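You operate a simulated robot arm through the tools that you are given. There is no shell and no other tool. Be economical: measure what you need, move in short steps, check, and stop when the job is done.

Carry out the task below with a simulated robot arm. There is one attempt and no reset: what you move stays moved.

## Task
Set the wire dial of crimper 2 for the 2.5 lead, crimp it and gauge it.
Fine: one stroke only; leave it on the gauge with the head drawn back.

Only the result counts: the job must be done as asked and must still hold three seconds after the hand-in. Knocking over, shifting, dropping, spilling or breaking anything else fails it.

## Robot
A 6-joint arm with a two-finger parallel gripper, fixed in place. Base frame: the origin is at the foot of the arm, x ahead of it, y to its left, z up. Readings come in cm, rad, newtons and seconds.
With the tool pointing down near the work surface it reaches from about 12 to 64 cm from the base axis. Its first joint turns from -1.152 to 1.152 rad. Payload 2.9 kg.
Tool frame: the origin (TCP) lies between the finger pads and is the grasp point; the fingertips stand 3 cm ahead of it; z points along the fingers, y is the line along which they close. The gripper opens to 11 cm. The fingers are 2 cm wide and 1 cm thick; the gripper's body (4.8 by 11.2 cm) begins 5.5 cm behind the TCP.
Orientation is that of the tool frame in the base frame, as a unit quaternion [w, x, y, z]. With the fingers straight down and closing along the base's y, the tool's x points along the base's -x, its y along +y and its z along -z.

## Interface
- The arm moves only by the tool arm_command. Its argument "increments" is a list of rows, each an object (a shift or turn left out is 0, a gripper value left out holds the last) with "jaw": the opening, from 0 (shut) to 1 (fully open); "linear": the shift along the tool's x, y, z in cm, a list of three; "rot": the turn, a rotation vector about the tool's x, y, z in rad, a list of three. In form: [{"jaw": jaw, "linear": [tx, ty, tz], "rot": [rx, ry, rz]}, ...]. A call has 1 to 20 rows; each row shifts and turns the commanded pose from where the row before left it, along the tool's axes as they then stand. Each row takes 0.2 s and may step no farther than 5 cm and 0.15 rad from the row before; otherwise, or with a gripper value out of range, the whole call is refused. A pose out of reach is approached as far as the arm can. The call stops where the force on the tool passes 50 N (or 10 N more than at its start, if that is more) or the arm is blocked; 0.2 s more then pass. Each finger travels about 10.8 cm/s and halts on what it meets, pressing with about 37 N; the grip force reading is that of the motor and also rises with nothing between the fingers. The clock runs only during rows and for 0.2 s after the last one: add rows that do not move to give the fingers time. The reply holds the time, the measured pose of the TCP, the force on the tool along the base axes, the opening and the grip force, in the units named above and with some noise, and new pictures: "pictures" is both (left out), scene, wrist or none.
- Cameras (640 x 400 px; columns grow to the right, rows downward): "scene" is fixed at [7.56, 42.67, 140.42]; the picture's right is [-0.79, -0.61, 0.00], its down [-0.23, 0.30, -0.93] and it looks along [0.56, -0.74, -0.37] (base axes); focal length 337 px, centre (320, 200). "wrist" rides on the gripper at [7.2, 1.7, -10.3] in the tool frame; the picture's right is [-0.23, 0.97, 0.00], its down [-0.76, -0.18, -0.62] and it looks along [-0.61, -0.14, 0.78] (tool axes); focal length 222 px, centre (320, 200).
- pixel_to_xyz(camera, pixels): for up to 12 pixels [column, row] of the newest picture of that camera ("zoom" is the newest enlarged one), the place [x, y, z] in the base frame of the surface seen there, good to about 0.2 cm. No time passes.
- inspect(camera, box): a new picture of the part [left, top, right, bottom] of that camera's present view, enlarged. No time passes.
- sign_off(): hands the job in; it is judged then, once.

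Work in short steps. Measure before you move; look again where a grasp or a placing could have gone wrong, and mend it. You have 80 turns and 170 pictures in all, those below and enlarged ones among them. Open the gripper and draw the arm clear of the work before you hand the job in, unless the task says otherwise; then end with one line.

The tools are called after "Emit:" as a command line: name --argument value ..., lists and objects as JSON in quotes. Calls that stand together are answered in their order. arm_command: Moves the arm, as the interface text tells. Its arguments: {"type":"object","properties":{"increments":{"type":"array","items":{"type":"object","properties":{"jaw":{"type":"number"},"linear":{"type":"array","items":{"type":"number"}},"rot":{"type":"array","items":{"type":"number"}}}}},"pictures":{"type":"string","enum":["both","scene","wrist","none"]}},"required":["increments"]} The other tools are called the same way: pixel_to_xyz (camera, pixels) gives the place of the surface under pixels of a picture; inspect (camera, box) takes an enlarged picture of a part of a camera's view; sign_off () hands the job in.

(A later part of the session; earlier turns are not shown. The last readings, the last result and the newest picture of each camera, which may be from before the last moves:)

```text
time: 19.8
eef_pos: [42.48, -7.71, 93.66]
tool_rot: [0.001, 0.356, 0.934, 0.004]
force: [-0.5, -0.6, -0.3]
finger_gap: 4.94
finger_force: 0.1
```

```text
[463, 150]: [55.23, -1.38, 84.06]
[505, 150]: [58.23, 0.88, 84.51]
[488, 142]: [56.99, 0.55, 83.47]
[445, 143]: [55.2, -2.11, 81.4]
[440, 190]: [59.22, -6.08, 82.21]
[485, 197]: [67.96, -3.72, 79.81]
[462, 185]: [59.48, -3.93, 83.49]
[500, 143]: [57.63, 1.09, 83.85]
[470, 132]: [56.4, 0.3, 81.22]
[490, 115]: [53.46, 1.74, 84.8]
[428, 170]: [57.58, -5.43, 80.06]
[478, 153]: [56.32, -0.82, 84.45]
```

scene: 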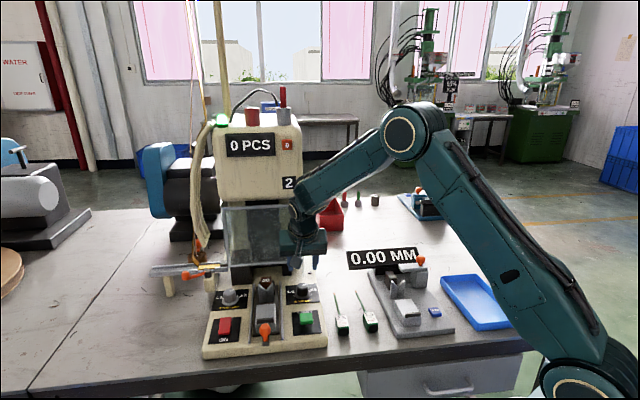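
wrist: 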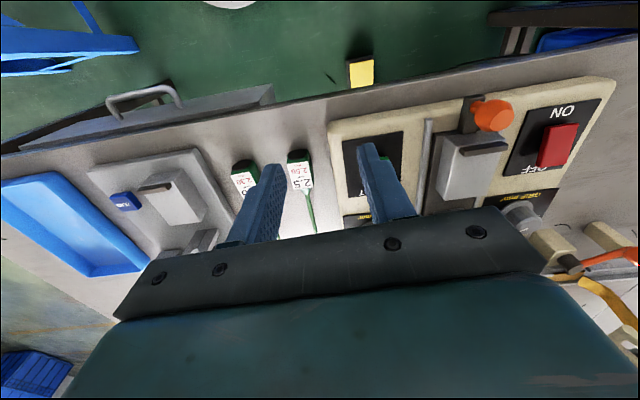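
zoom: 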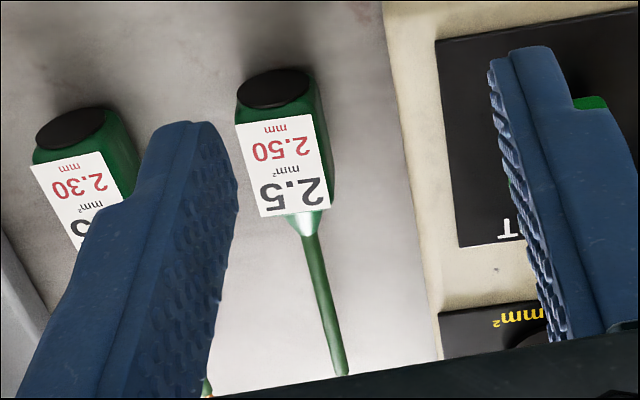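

I need the lead's axis exactly, so I'll query points along its wire and label edges in the zoom.

Emit:
pixel_to_xyz --camera "zoom" --pixels '[[312, 240], [326, 305], [341, 370], [238, 125], [312, 116], [262, 215], [328, 206], [272, 90], [303, 222], [332, 170], [240, 92], [308, 85]]'

```text
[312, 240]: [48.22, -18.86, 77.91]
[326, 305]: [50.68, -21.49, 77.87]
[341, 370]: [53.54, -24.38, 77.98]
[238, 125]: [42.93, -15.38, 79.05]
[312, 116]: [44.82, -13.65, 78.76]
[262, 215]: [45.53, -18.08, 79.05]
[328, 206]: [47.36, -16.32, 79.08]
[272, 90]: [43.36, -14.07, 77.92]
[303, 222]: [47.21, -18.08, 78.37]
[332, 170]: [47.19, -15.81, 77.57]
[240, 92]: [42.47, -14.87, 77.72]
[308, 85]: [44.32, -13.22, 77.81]
```

Lead axis yaw is 0.805 rad, handle centre (45.1,-15.8), width 2.55. I'll hover over it with the jaw at 4 cm.

Emit:
arm_command --increments '[{"rot": [0, 0, 0.077], "jaw": 0.36}, {"linear": [-2.55, -1.24, 3.23]}, {"linear": [-2.55, -1.24, 3.23]}, {"linear": [-2.55, -1.24, 3.23]}, {}]' --pictures "both"

Emit:
inspect --camera "wrist" --box '[230, 80, 430, 230]'

Emit:
inspect --camera "scene" --box '[300, 250, 400, 350]'

```text
time: 21.0
eef_pos: [45.06, -15.58, 83.8]
tool_rot: [0.001, 0.392, 0.92, 0.003]
force: [-0.2, -0.3, -0.4]
finger_gap: 3.95
finger_force: 0.2
```

scene: 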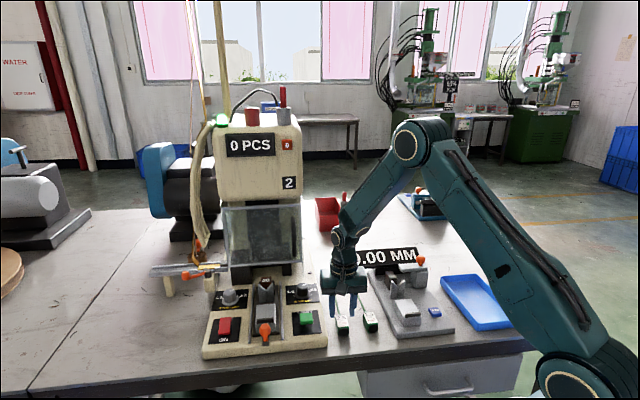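
wrist: 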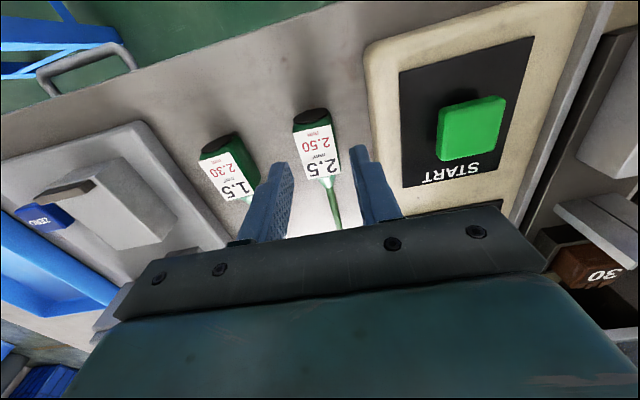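

```text
2.67 times, centred on (330, 155) of wrist
```

zoom: 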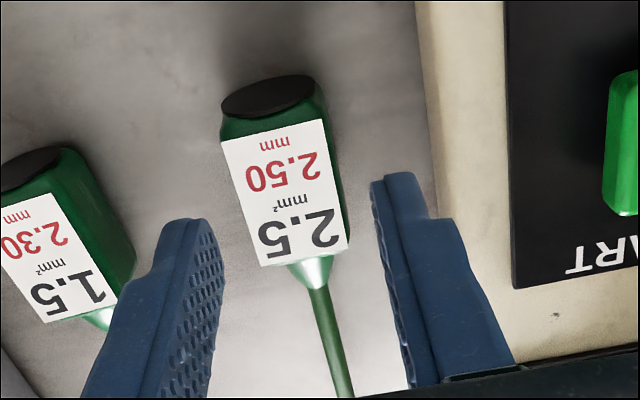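

```text
4.00 times, centred on (350, 300) of scene
```

zoom: 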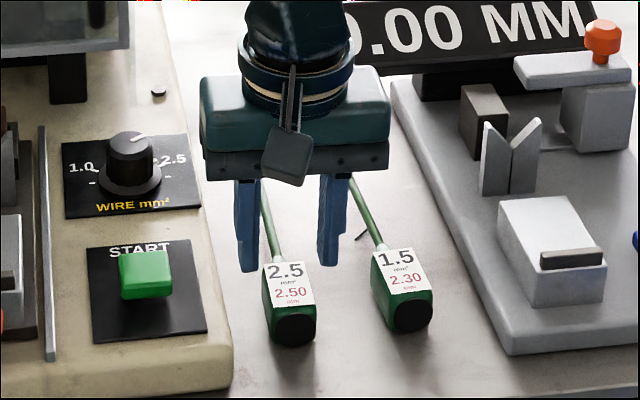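

I'll re-measure label corners from this closer view to centre the grasp.

Emit:
pixel_to_xyz --camera "wrist" --pixels '[[294, 133], [329, 126], [309, 179], [340, 172], [311, 130], [325, 176], [318, 153]]'

Emit:
pixel_to_xyz --camera "zoom" --pixels '[[264, 263], [303, 262], [271, 308], [314, 304], [292, 284], [290, 305], [274, 240]]'

```text
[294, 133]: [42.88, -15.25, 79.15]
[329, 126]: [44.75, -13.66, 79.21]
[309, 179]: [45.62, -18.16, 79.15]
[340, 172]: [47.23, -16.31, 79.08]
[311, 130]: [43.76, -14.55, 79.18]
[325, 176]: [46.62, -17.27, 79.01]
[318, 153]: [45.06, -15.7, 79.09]
```

```text
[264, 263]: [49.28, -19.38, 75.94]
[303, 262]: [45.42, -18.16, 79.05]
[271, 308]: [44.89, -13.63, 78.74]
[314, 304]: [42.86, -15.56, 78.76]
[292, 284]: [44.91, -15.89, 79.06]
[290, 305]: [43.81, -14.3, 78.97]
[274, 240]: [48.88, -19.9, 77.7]
```

Label centre is (45.12,-15.84); I'll descend 4.5 cm with that correction and grip.

Emit:
arm_command --increments '[{"linear": [-0.23, -0.14, 1.5]}, {"linear": [0, 0, 1.5]}, {"linear": [0, 0, 1.5]}, {}, {"jaw": 0.28}, {"jaw": 0.18}, {}, {}]' --pictures "both"

Emit:
inspect --camera "wrist" --box '[230, 60, 430, 230]'

```text
time: 22.8
eef_pos: [45.16, -15.87, 79.29]
tool_rot: [0.001, 0.392, 0.92, 0.003]
force: [0.3, 0.2, 1.1]
finger_gap: 2.9
finger_force: 37.0
```

scene: 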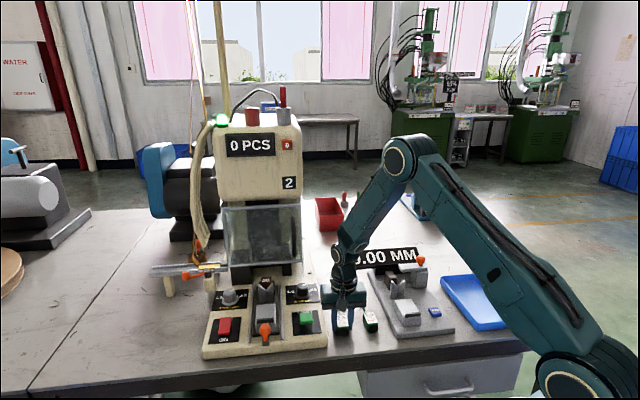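
wrist: 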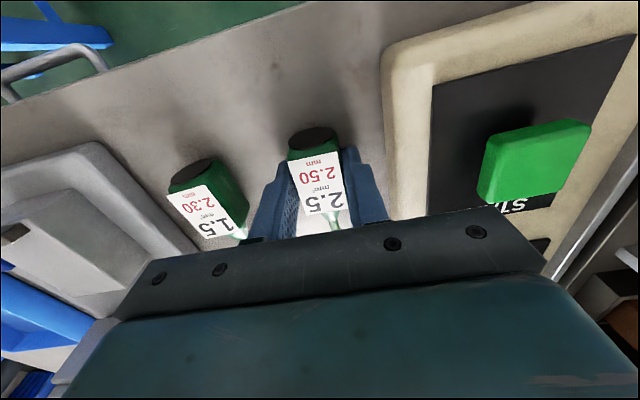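

```text
2.35 times, centred on (330, 145) of wrist
```

zoom: 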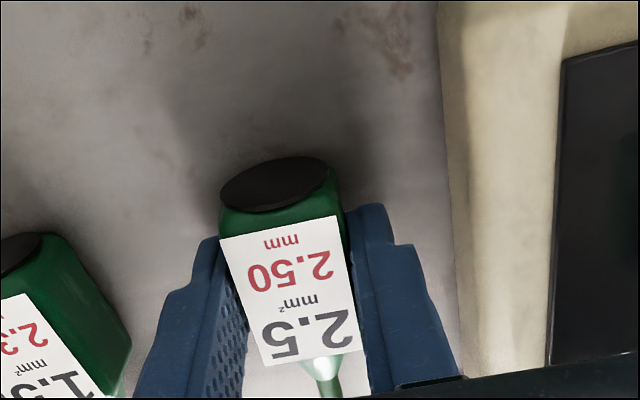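

Gripped at 2.9 cm. Now I'll measure the sled nest precisely: block top corners, stop bar, and V notch.

Emit:
inspect --camera "scene" --box '[235, 270, 300, 350]'

```text
5.00 times, centred on (268, 310) of scene
```

zoom: 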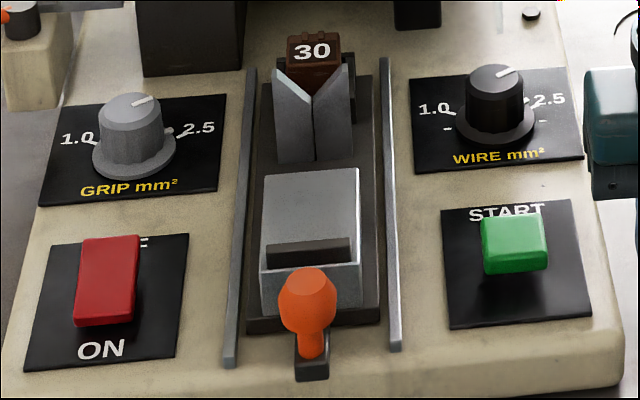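

Emit:
pixel_to_xyz --camera "zoom" --pixels '[[267, 176], [356, 171], [265, 238], [360, 238], [268, 255], [350, 253], [310, 250], [313, 100], [277, 70], [347, 68], [313, 155], [312, 52]]'

Emit:
pixel_to_xyz --camera "zoom" --pixels '[[311, 205], [280, 205], [340, 205], [308, 280], [310, 300], [314, 345], [313, 372], [250, 328], [378, 318], [266, 85], [373, 80], [310, 238]]'

```text
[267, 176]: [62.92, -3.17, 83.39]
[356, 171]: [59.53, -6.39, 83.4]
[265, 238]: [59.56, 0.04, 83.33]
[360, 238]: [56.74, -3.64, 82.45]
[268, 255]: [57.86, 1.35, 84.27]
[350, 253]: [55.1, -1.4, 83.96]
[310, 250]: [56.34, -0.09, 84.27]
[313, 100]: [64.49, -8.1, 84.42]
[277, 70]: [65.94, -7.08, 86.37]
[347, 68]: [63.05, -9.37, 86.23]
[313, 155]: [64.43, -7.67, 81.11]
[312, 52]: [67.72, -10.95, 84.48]
```

```text
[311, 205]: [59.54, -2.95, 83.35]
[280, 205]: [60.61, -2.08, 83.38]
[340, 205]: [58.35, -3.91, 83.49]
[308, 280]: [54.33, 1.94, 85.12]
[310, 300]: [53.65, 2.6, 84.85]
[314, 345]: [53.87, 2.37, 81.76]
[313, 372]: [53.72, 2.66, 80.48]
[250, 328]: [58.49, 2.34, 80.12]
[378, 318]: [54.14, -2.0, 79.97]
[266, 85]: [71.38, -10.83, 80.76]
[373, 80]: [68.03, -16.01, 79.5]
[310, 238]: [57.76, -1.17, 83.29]
```

Sled axis is psi≈0.795 with lateral 40.33; block top z 83.4, bar inner face around f=40.15, V at f=51. I'll lift the lead 12.75 cm and carry it above the nest at (59.0,-2.6).

Emit:
arm_command --increments '[{"linear": [0, 0, -4.25]}, {"linear": [0, 0, -4.25]}, {"linear": [0, 0, -4.25]}, {"rot": [0, 0, -0.01]}, {"linear": [-0.05, 3.84, 0]}, {"linear": [-0.05, 3.84, 0]}, {"linear": [-0.05, 3.84, 0]}, {"linear": [-0.05, 3.84, 0]}, {"linear": [-0.05, 3.84, 0]}, {}]' --pictures "both"

Emit:
inspect --camera "scene" --box '[225, 220, 315, 340]'

Emit:
inspect --camera "wrist" --box '[230, 60, 430, 230]'

```text
time: 25.0
eef_pos: [58.96, -2.66, 92.19]
tool_rot: [0.0, 0.388, 0.922, 0.004]
force: [-0.3, -0.5, -0.3]
finger_gap: 2.94
finger_force: 36.9
```

scene: 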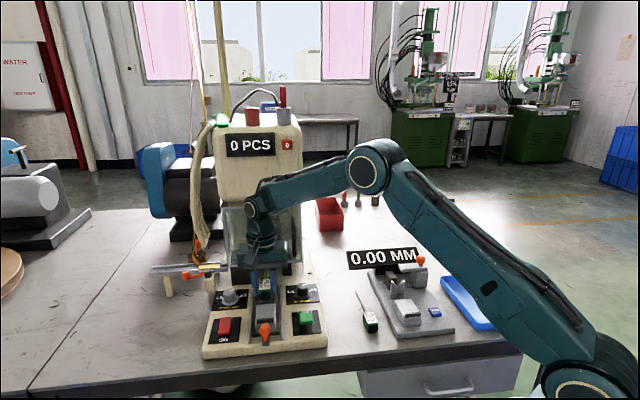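
wrist: 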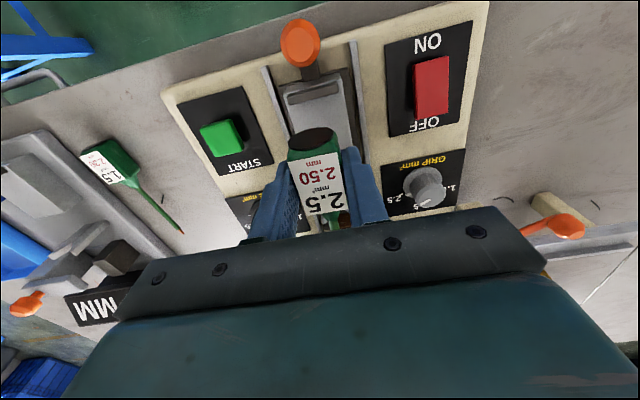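

```text
3.33 times, centred on (270, 280) of scene
```

zoom: 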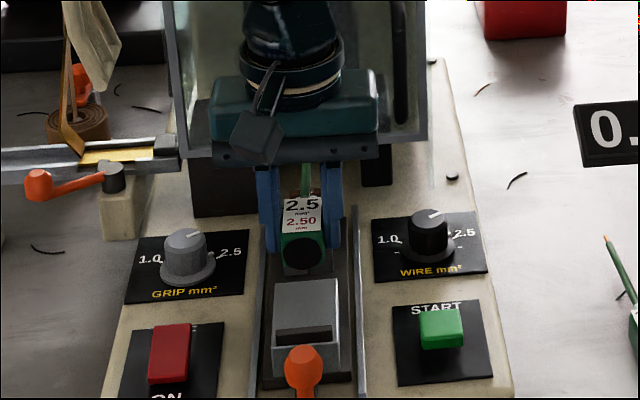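

```text
2.35 times, centred on (330, 145) of wrist
```

zoom: 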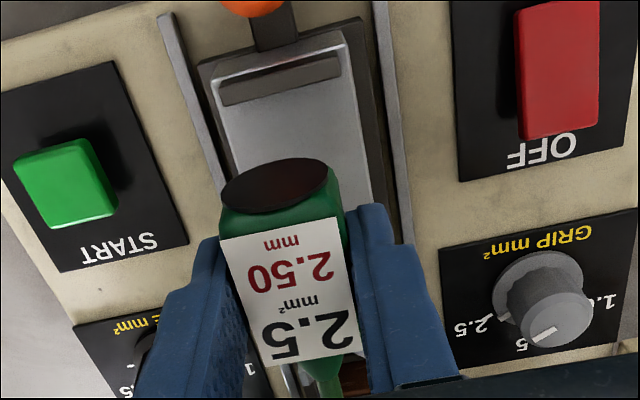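

I'll measure the stop bar's inner face and the held handle's rear from this zoom.

Emit:
pixel_to_xyz --camera "zoom" --pixels '[[283, 55], [281, 70], [283, 84], [285, 92], [286, 102], [288, 120], [220, 100], [345, 72], [275, 185], [280, 230], [310, 352], [292, 290]]'

Emit:
pixel_to_xyz --camera "zoom" --pixels '[[224, 239], [336, 219], [264, 366], [362, 346], [268, 390], [322, 175], [226, 198], [228, 160], [380, 160]]'

```text
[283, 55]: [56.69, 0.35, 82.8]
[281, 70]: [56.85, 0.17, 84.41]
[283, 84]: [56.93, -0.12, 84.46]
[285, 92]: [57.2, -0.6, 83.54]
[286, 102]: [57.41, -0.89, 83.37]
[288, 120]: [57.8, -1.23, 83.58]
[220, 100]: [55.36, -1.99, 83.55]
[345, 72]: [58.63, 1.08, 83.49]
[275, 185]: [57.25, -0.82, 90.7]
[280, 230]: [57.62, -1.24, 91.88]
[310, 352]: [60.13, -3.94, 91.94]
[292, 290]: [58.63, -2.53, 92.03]
```

```text
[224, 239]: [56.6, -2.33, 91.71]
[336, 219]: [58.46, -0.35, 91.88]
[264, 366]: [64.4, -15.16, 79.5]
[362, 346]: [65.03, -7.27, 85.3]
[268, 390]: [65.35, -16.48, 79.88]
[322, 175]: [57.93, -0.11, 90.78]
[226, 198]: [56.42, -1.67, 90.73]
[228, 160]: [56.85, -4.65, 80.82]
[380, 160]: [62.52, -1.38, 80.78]
```

Rear of handle is at f≈40.66 and the bar's inner face at 40.3, so there's clearance; lead is ~0.15 cm off laterally. I'll correct and lower 5.3 cm.

Emit:
arm_command --increments '[{"linear": [0, 0.15, 0]}, {"linear": [0, 0, 2]}, {"linear": [0, 0, 1.8]}, {"linear": [0, 0, 1.0]}, {"linear": [0, 0, 0.5]}, {}]' --pictures "both"

Emit:
inspect --camera "scene" --box '[235, 250, 305, 340]'

Emit:
inspect --camera "wrist" --box '[230, 60, 430, 230]'

```text
time: 26.4
eef_pos: [58.97, -2.58, 86.79]
tool_rot: [0.0, 0.387, 0.922, 0.004]
force: [0.6, 0.3, -1.5]
finger_gap: 2.92
finger_force: 36.8
```

scene: 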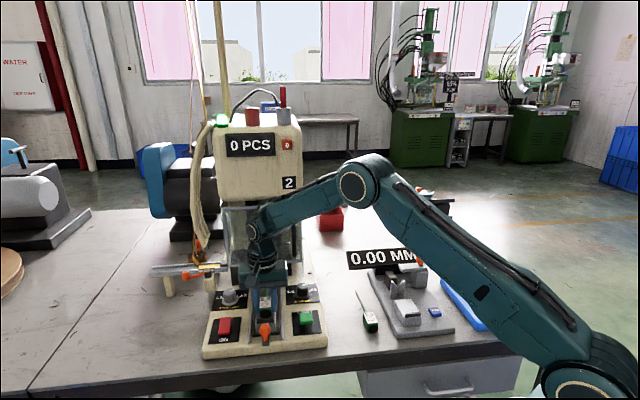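
wrist: 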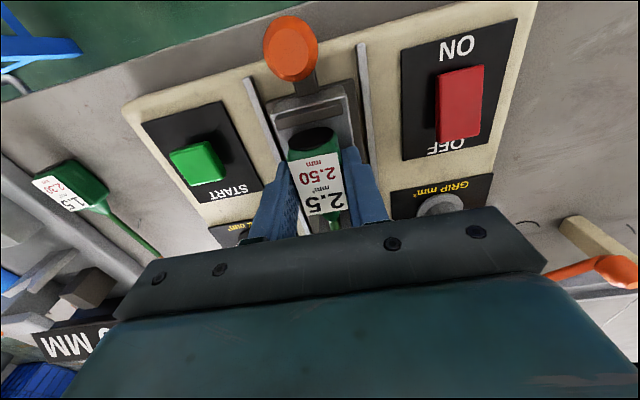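

```text
4.44 times, centred on (270, 295) of scene
```

zoom: 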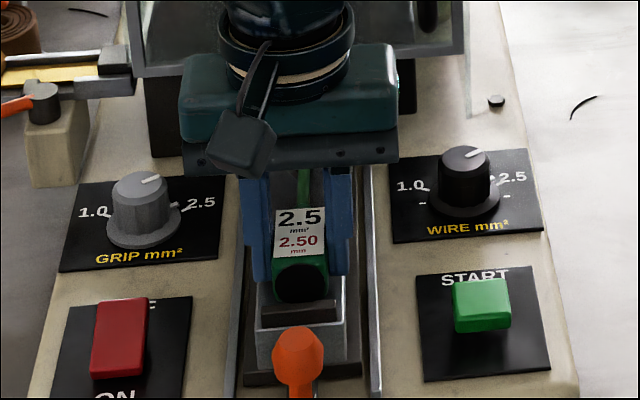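

```text
2.35 times, centred on (330, 145) of wrist
```

zoom: 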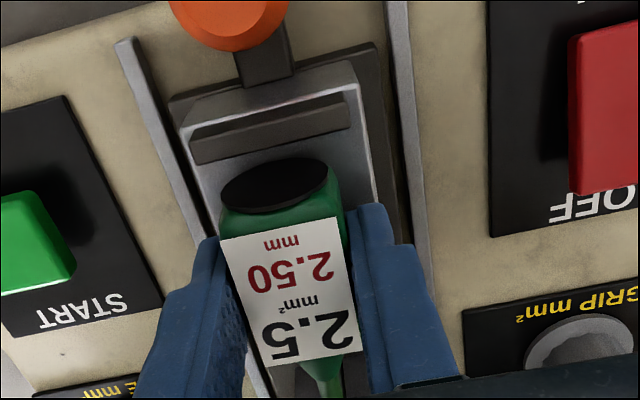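

No contact yet. I'll lower a bit more in tiny steps, then ease back against the stop bar.

Emit:
arm_command --increments '[{"linear": [0, 0, 0.1]}, {"linear": [0, 0, 0.05]}, {}]' --pictures "none"

Emit:
arm_command --increments '[{"linear": [0.15, 0, 0]}, {"linear": [0.1, 0, 0]}, {}]' --pictures "none"

```text
time: 27.2
eef_pos: [59.15, -2.71, 86.68]
tool_rot: [0.002, 0.388, 0.922, 0.004]
force: [2.5, -0.1, 3.2]
finger_gap: 2.91
finger_force: 37.3
```

```text
time: 28.0
eef_pos: [58.91, -2.44, 86.77]
tool_rot: [0.001, 0.386, 0.922, 0.004]
force: [2.7, 1.1, 2.0]
finger_gap: 2.92
finger_force: 36.9
```

Emit:
arm_command --increments '[{"linear": [0.08, 0, 0]}, {"linear": [0.07, 0, 0]}, {}]' --pictures "wrist"

Emit:
inspect --camera "wrist" --box '[270, 80, 370, 180]'

Emit:
inspect --camera "scene" --box '[250, 280, 290, 330]'

```text
time: 28.8
eef_pos: [58.73, -2.38, 86.79]
tool_rot: [0.001, 0.388, 0.922, 0.004]
force: [3.1, 0.2, 2.2]
finger_gap: 2.93
finger_force: 36.7
```

wrist: 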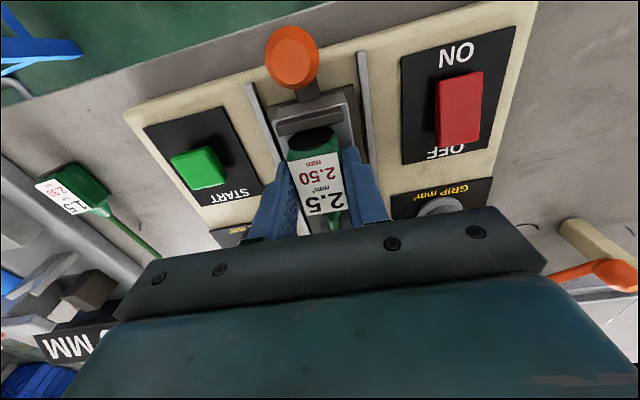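

```text
4.00 times, centred on (320, 130) of wrist
```

zoom: 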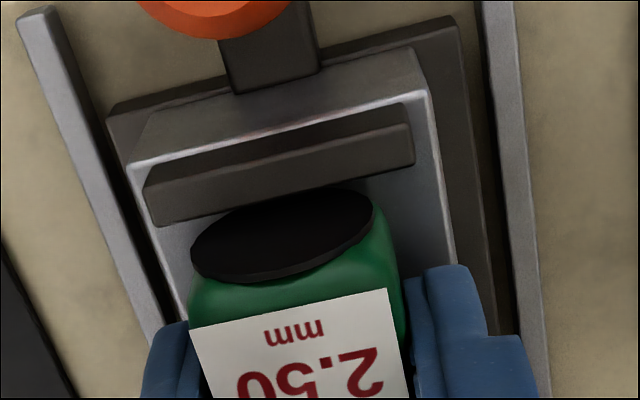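

```text
8.00 times, centred on (270, 305) of scene
```

zoom: 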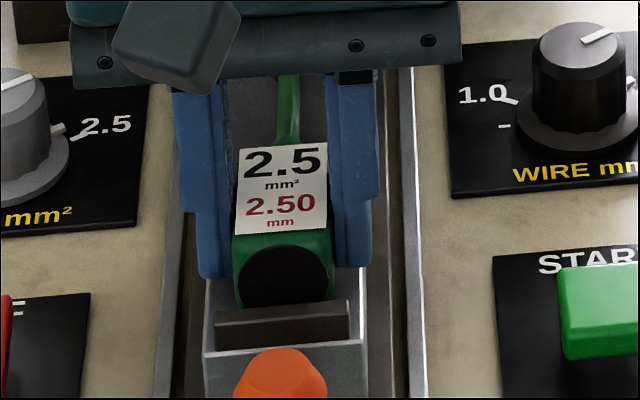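

Almost at the bar. Another small draw-back while watching force.

Emit:
arm_command --increments '[{"linear": [0.1, 0, 0]}, {"linear": [0.1, 0, 0]}, {}]' --pictures "none"

Emit:
inspect --camera "wrist" --box '[270, 80, 370, 180]'

```text
time: 29.6
eef_pos: [58.64, -2.23, 86.78]
tool_rot: [0.0, 0.387, 0.922, 0.004]
force: [2.6, 1.1, 1.8]
finger_gap: 2.95
finger_force: 37.3
```

```text
4.00 times, centred on (320, 130) of wrist
```

zoom: 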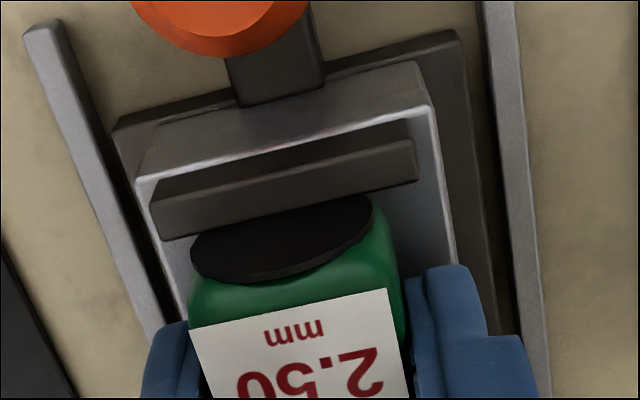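

Still no bar contact; continuing in small steps.

Emit:
arm_command --increments '[{"linear": [0.1, 0, 0]}, {"linear": [0.1, 0, 0]}, {}]' --pictures "none"

Emit:
inspect --camera "wrist" --box '[270, 80, 370, 180]'

```text
time: 30.4
eef_pos: [58.62, -2.29, 86.7]
tool_rot: [0.001, 0.389, 0.921, 0.004]
force: [9.7, -3.4, -1.3]
finger_gap: 2.95
finger_force: 36.5
```

```text
4.00 times, centred on (320, 130) of wrist
```

zoom: 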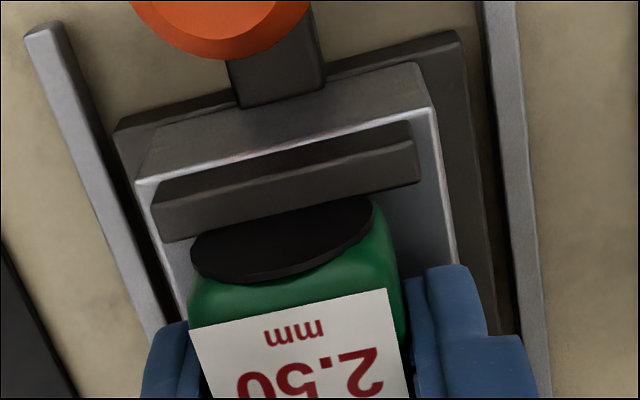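

Contact with the bar (≈10 N). I'll release and rise to check seating.

Emit:
arm_command --increments '[{"linear": [-0.08, 0, 0]}, {"jaw": 0.3}, {"jaw": 0.36}, {}, {"linear": [0, 0, -3]}, {"linear": [0, 0, -4]}, {"linear": [2, 0, -4]}, {}]' --pictures "both"

Emit:
inspect --camera "wrist" --box '[230, 60, 430, 230]'

Emit:
inspect --camera "scene" --box '[235, 250, 305, 340]'

```text
time: 32.2
eef_pos: [56.98, -0.66, 97.74]
tool_rot: [0.001, 0.388, 0.922, 0.003]
force: [0.6, 0.2, -0.1]
finger_gap: 3.96
finger_force: 0.0
```

scene: 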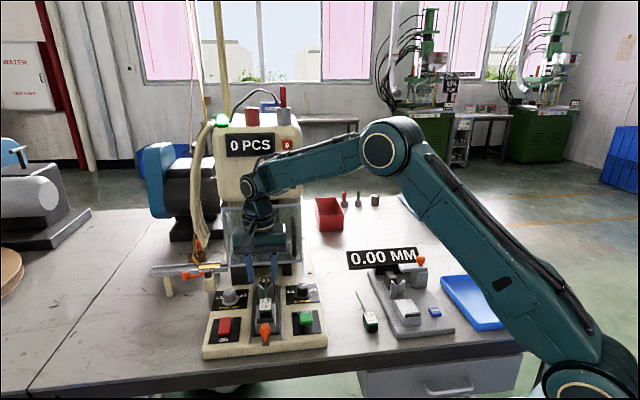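
wrist: 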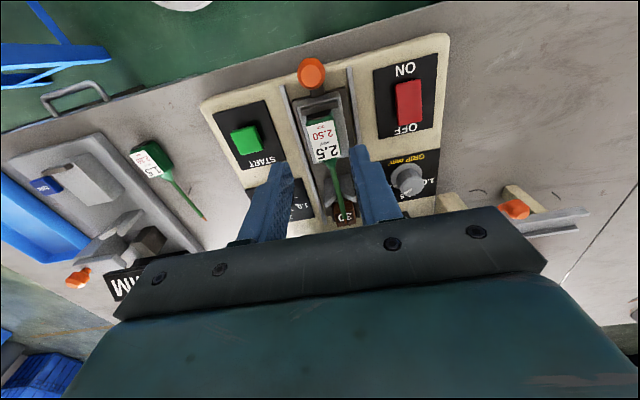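

```text
2.35 times, centred on (330, 145) of wrist
```

zoom: 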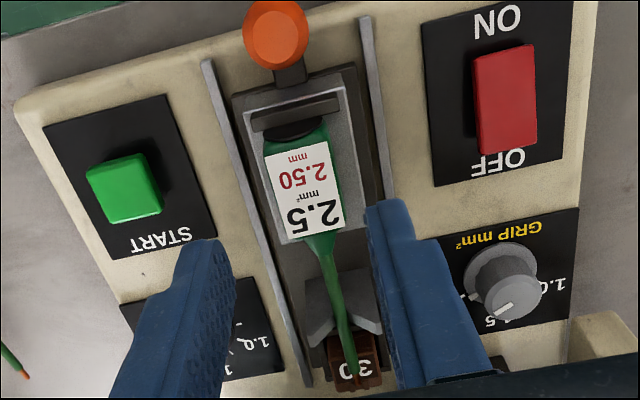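

```text
4.44 times, centred on (270, 295) of scene
```

zoom: 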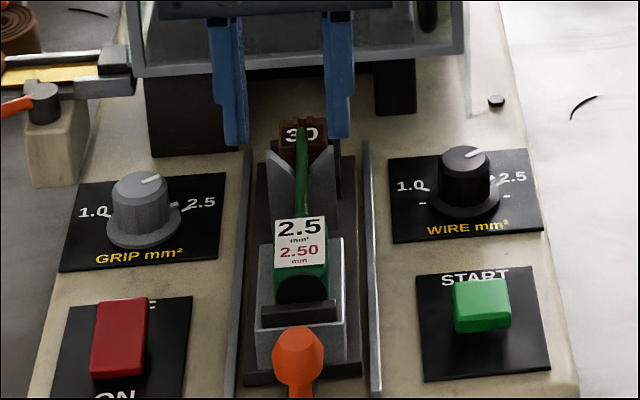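

The lead is seated with its tip over the "30" block. Now I'll measure the orange sled knob to grip it.

Emit:
pixel_to_xyz --camera "wrist" --pixels '[[312, 66], [300, 74], [323, 72], [311, 60], [312, 82], [311, 74], [312, 90]]'

Emit:
pixel_to_xyz --camera "zoom" --pixels '[[297, 330], [297, 345], [277, 350], [322, 350], [298, 365], [297, 392], [303, 140], [303, 250]]'

```text
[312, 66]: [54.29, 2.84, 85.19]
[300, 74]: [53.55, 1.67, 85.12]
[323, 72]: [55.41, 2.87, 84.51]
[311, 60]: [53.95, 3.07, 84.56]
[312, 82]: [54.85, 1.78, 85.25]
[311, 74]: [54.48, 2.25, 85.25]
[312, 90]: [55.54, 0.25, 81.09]
```

```text
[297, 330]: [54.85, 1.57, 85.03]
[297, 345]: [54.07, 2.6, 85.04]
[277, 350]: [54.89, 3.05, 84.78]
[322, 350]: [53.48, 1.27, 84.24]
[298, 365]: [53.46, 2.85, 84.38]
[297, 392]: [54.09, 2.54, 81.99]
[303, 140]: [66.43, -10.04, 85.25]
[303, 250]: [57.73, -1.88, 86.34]
```

Knob centre (54.35,2.2), top z 85.25. I'll lower over it and grip.

Emit:
arm_command --increments '[{"linear": [3.88, 0.12, 0]}, {"linear": [0, 0, 4]}, {"linear": [0, 0, 4]}, {"linear": [0, 0, 3.3]}, {}, {"jaw": 0.28}, {"jaw": 0.12}, {}, {}]' --pictures "both"

Emit:
inspect --camera "wrist" --box '[230, 60, 430, 230]'

```text
time: 34.2
eef_pos: [54.49, 2.12, 86.32]
tool_rot: [0.0, 0.389, 0.921, 0.002]
force: [-16.4, -17.3, 3.6]
finger_gap: 2.55
finger_force: 45.7
```

scene: 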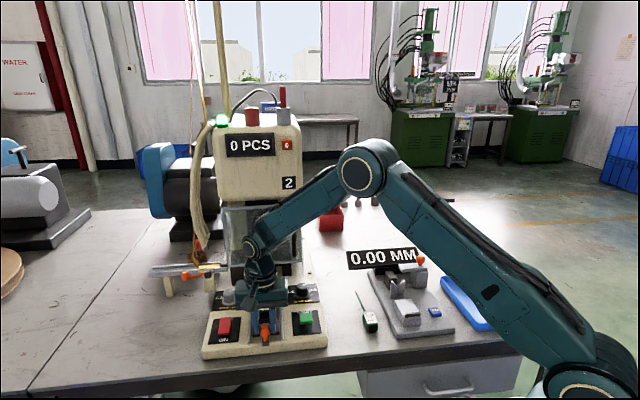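
wrist: 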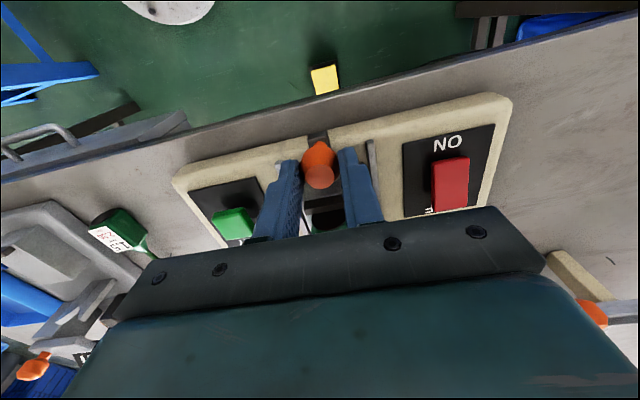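

```text
2.35 times, centred on (330, 145) of wrist
```

zoom: 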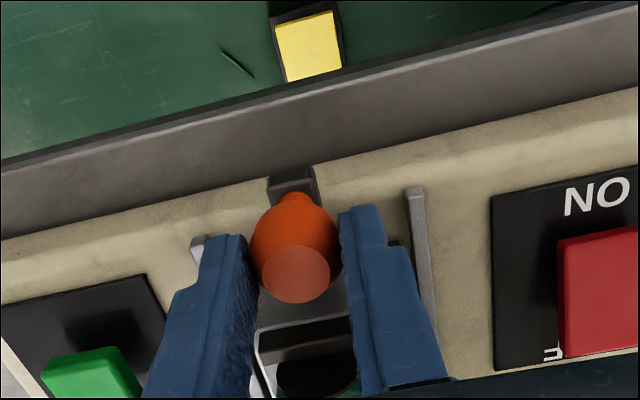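

Knob gripped (2.55 cm); I'll relieve the lateral load and push forward gently to see if the sled slides.

Emit:
arm_command --increments '[{"linear": [0, -0.12, 0]}, {"linear": [-0.3, 0, 0]}, {"linear": [-0.4, 0, 0]}, {"linear": [-0.5, 0, 0]}, {}]' --pictures "scene"

Emit:
inspect --camera "scene" --box '[225, 230, 315, 350]'

```text
time: 35.4
eef_pos: [55.37, 1.23, 86.41]
tool_rot: [0.0, 0.387, 0.922, 0.004]
force: [-9.6, -8.2, -3.6]
finger_gap: 2.55
finger_force: 45.3
```

scene: 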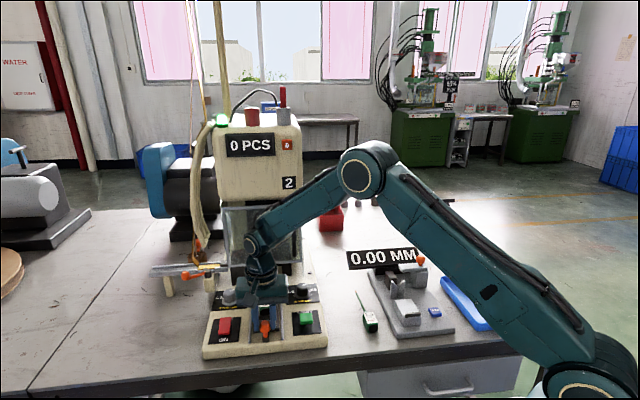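

```text
3.33 times, centred on (270, 290) of scene
```

zoom: 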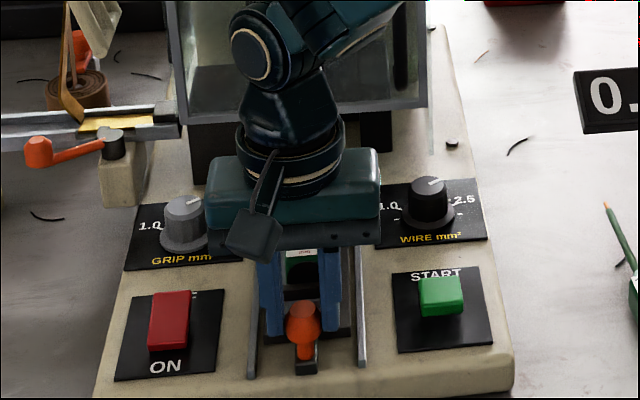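

The sled slides freely. I'll keep pushing.

Emit:
arm_command --increments '[{"linear": [-0.6, 0, 0]}, {"linear": [-0.6, 0, 0]}, {"linear": [-0.6, 0, 0]}, {"linear": [-0.6, 0, 0]}, {"linear": [-0.6, 0, 0]}, {}]' --pictures "none"

Emit:
inspect --camera "scene" --box '[225, 230, 315, 350]'

```text
time: 36.8
eef_pos: [57.48, -1.01, 86.38]
tool_rot: [0.001, 0.388, 0.922, 0.005]
force: [-1.5, 0.2, -11.4]
finger_gap: 2.56
finger_force: 45.2
```

```text
3.33 times, centred on (270, 290) of scene
```

zoom: 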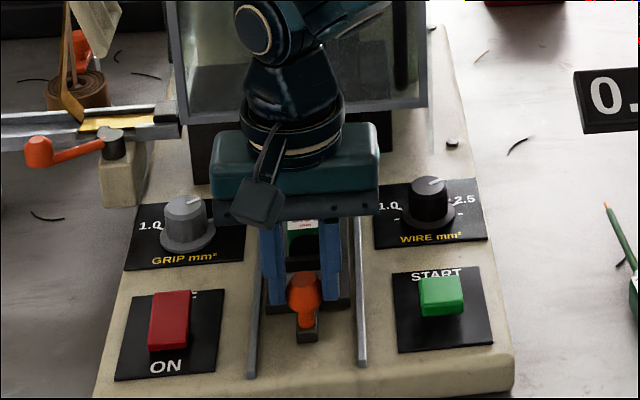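

Moving smoothly, about 4.2 cm so far. Continuing.

Emit:
arm_command --increments '[{"linear": [-0.6, 0, 0]}, {"linear": [-0.6, 0, 0]}, {"linear": [-0.6, 0, 0]}, {"linear": [-0.6, 0, 0]}, {"linear": [-0.6, 0, 0]}, {}]' --pictures "none"

Emit:
inspect --camera "scene" --box '[225, 230, 315, 350]'

```text
time: 38.2
eef_pos: [59.55, -3.03, 86.31]
tool_rot: [0.001, 0.386, 0.922, 0.003]
force: [6.5, 8.4, -8.9]
finger_gap: 2.54
finger_force: 45.0
```

```text
3.33 times, centred on (270, 290) of scene
```

zoom: 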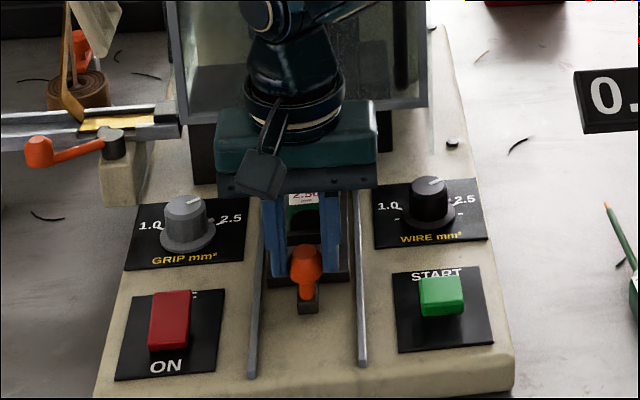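

7.2 cm in with light forces; continuing with a slight lateral correction.

Emit:
arm_command --increments '[{"linear": [-0.6, 0.06, 0]}, {"linear": [-0.6, 0, 0]}, {"linear": [-0.6, 0, 0]}, {"linear": [-0.6, 0, 0]}, {}]' --pictures "none"

Emit:
inspect --camera "scene" --box '[225, 200, 315, 320]'

```text
time: 39.4
eef_pos: [61.3, -4.75, 86.39]
tool_rot: [0.001, 0.387, 0.922, 0.004]
force: [11.0, 11.9, 0.0]
finger_gap: 2.58
finger_force: 45.0
```

```text
3.33 times, centred on (270, 260) of scene
```

zoom: 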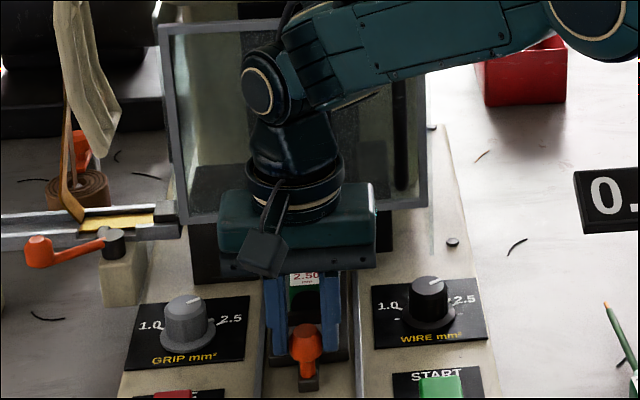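

9.6 cm in. Continuing with a small lateral correction, watching for the end stop.

Emit:
arm_command --increments '[{"linear": [-0.4, 0.1, 0]}, {"linear": [-0.5, 0, 0]}, {"linear": [-0.5, 0, 0]}, {}]' --pictures "none"

Emit:
inspect --camera "scene" --box '[225, 200, 315, 320]'

```text
time: 40.4
eef_pos: [62.13, -5.55, 86.24]
tool_rot: [-0.002, 0.386, 0.923, 0.004]
force: [-9.4, 20.0, -0.8]
finger_gap: 2.53
finger_force: 45.2
```

```text
3.33 times, centred on (270, 260) of scene
```

zoom: 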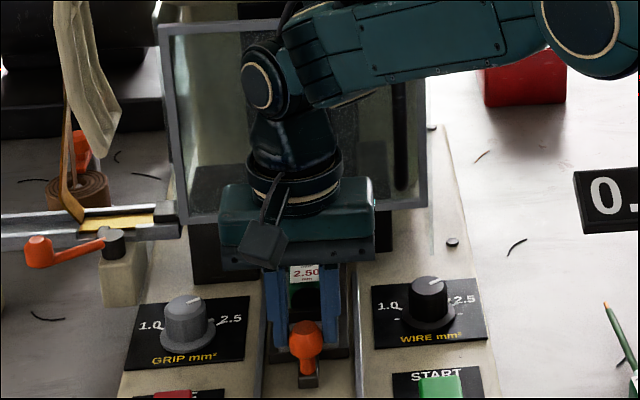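

A backward reaction of about 21 N suggests the end stop. I'll push slightly more to confirm.

Emit:
arm_command --increments '[{"linear": [-0.2, 0, 0]}, {}]' --pictures "none"

```text
time: 41.0
eef_pos: [62.06, -5.61, 86.09]
tool_rot: [-0.004, 0.385, 0.923, 0.003]
force: [-17.8, 25.1, -3.1]
finger_gap: 2.56
finger_force: 45.4
```

That's the stop (no motion, ~31 N). I'll relax the push, release, retreat up and back, and inspect.

Emit:
arm_command --increments '[{"linear": [0.3, 0, 0]}, {"jaw": 0.3}, {"jaw": 0.36}, {}, {"linear": [0, 0, -3]}, {"linear": [4, -2, -2]}, {"linear": [4, -2, 0]}, {"linear": [4, -2, 0]}, {}]' --pictures "both"

Emit:
inspect --camera "scene" --box '[225, 200, 325, 340]'

Emit:
inspect --camera "wrist" --box '[230, 60, 470, 230]'

```text
time: 43.0
eef_pos: [49.44, -1.44, 91.57]
tool_rot: [0.001, 0.387, 0.922, 0.005]
force: [0.8, -0.1, -0.2]
finger_gap: 3.98
finger_force: 0.1
```

scene: 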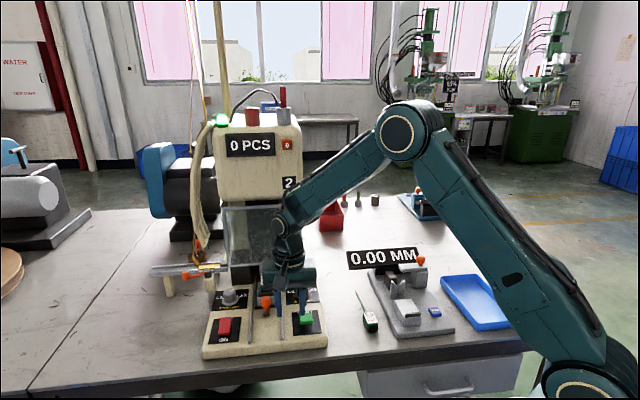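
wrist: 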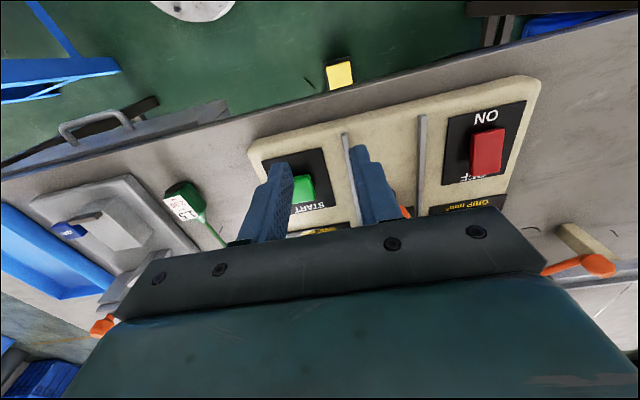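

```text
2.86 times, centred on (275, 270) of scene
```

zoom: 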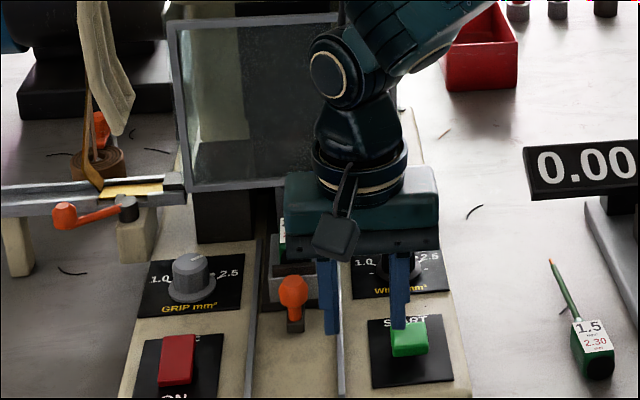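

```text
2.35 times, centred on (350, 145) of wrist
```

zoom: 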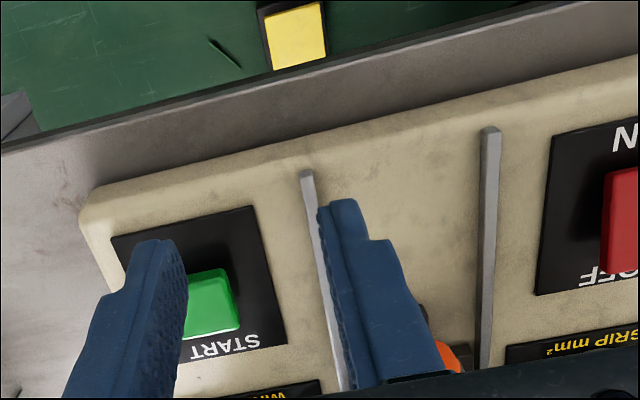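

Sled stays in. I'll shut the fingers and move above START at about (50.9,-8.6).

Emit:
arm_command --increments '[{"linear": [-3.06, -1.99, 0], "jaw": 0}, {"linear": [-3.06, -1.99, 0]}, {}, {"linear": [0, 0, 2.5]}, {"linear": [0, 0, 2.5]}, {}]' --pictures "both"

Emit:
inspect --camera "wrist" --box '[230, 80, 410, 230]'

Emit:
inspect --camera "scene" --box '[225, 220, 335, 350]'

```text
time: 44.4
eef_pos: [51.03, -8.43, 86.32]
tool_rot: [0.0, 0.388, 0.922, 0.003]
force: [0.0, 0.3, -0.5]
finger_gap: 0.0
finger_force: 36.7
```

scene: 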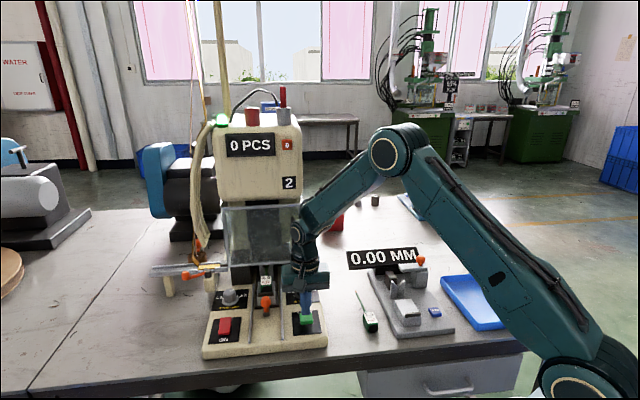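
wrist: 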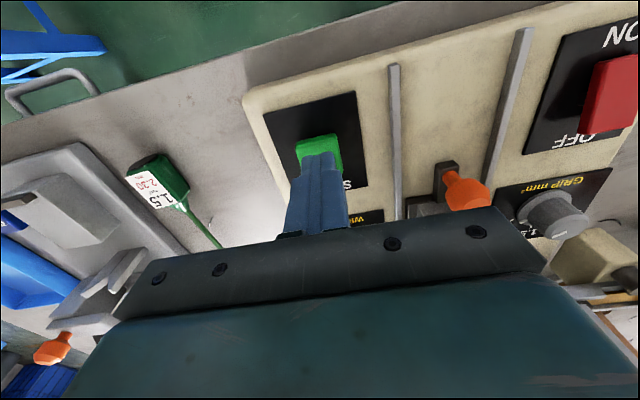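

```text
2.67 times, centred on (320, 155) of wrist
```

zoom: 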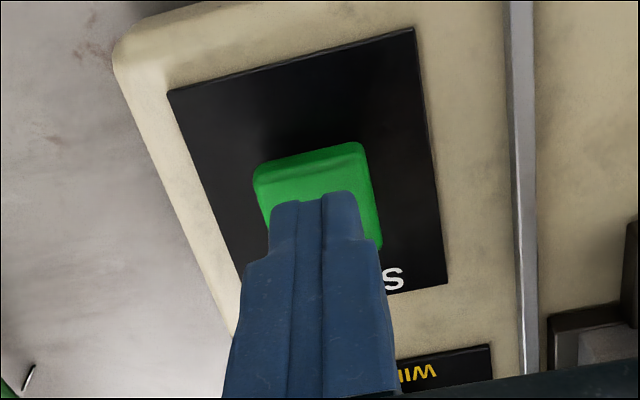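

```text
3.08 times, centred on (280, 285) of scene
```

zoom: 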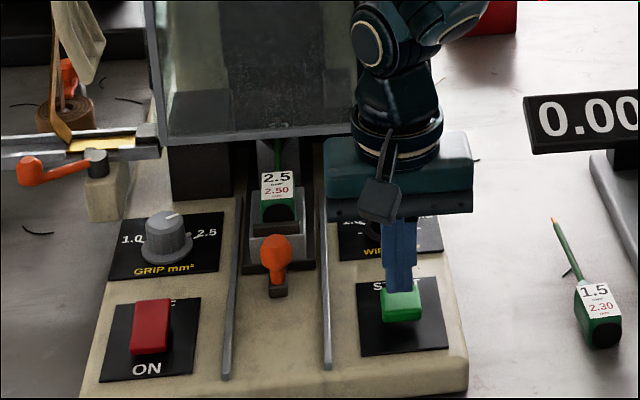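

Before the single stroke, I'll check the feeder and the inserted lead position under the guard.

Emit:
inspect --camera "scene" --box '[145, 225, 225, 300]'

Emit:
inspect --camera "scene" --box '[220, 195, 300, 305]'

Emit:
inspect --camera "scene" --box '[195, 75, 310, 200]'

```text
5.33 times, centred on (185, 262) of scene
```

zoom: 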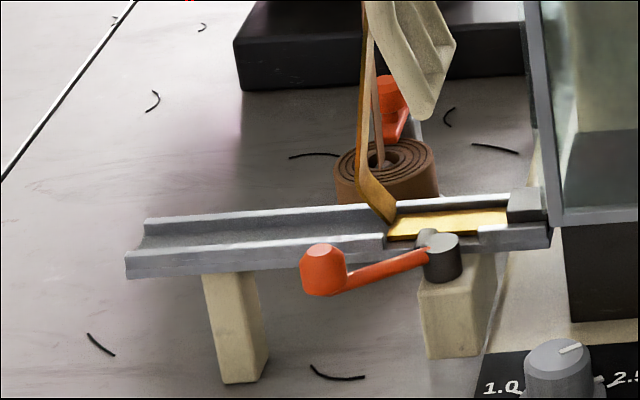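

```text
3.64 times, centred on (260, 250) of scene
```

zoom: 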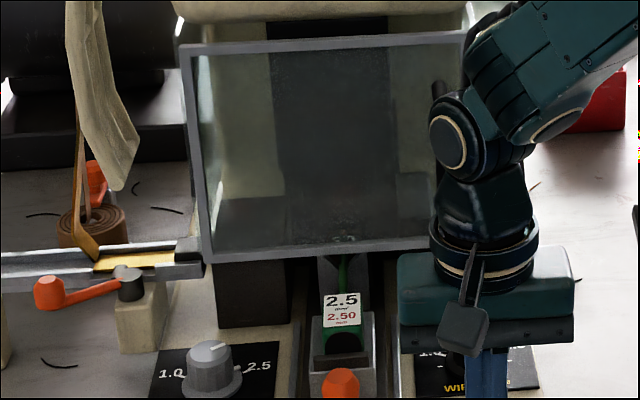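

```text
3.20 times, centred on (252, 138) of scene
```

zoom: 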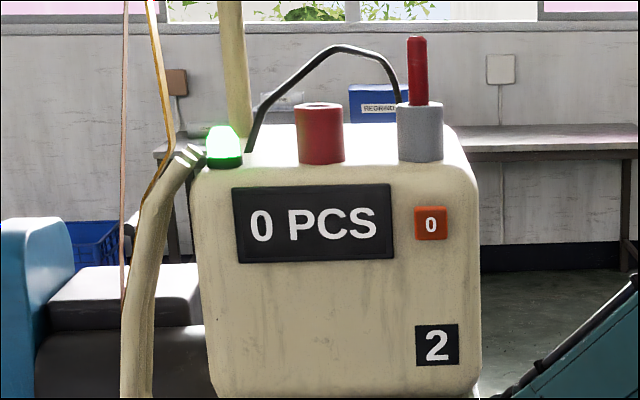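

Lamp is green and strip is loaded. I'll press START briefly (to about 0.4 cm deep) and rise again, then read the counter.

Emit:
arm_command --increments '[{"linear": [0, 0, 1.3]}, {"linear": [0, 0, 0.3]}, {"linear": [0, 0, 0.3]}, {"linear": [0, 0, -1.9]}, {}, {}]' --pictures "scene"

Emit:
inspect --camera "scene" --box '[195, 75, 310, 200]'

```text
time: 45.8
eef_pos: [51.14, -8.56, 86.3]
tool_rot: [0.0, 0.388, 0.922, 0.003]
force: [0.1, -0.3, 0.1]
finger_gap: 0.0
finger_force: 36.7
```

scene: 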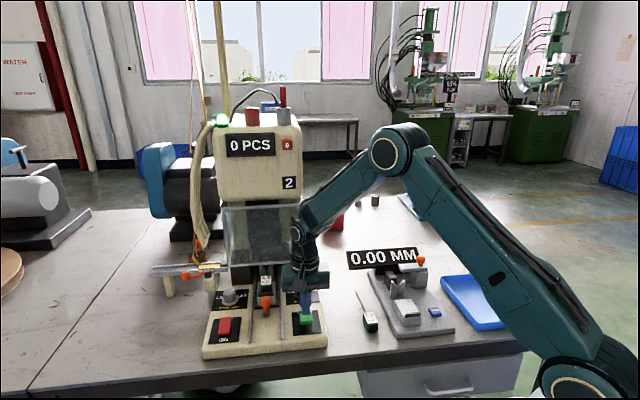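

```text
3.20 times, centred on (252, 138) of scene
```

zoom: 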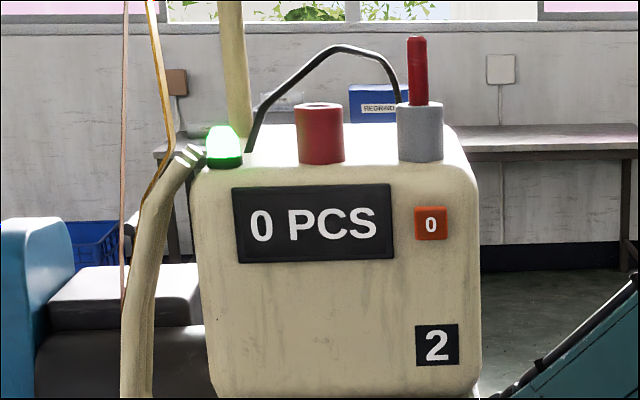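

Counter still 0; I'll go down again and read the force to see whether the button was touched.

Emit:
arm_command --increments '[{"linear": [0, 0, 1.3]}, {"linear": [0, 0, 0.4]}, {"linear": [0, 0, 0.2]}]' --pictures "none"

Emit:
inspect --camera "scene" --box '[195, 75, 345, 350]'

```text
time: 46.6
eef_pos: [50.98, -8.33, 84.53]
tool_rot: [0.001, 0.387, 0.922, 0.005]
force: [-0.4, -1.9, 1.7]
finger_gap: 0.0
finger_force: 36.8
```

```text
1.45 times, centred on (270, 212) of scene
```

zoom: 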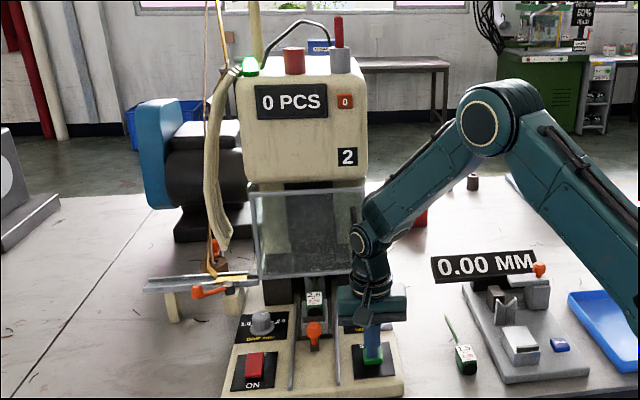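

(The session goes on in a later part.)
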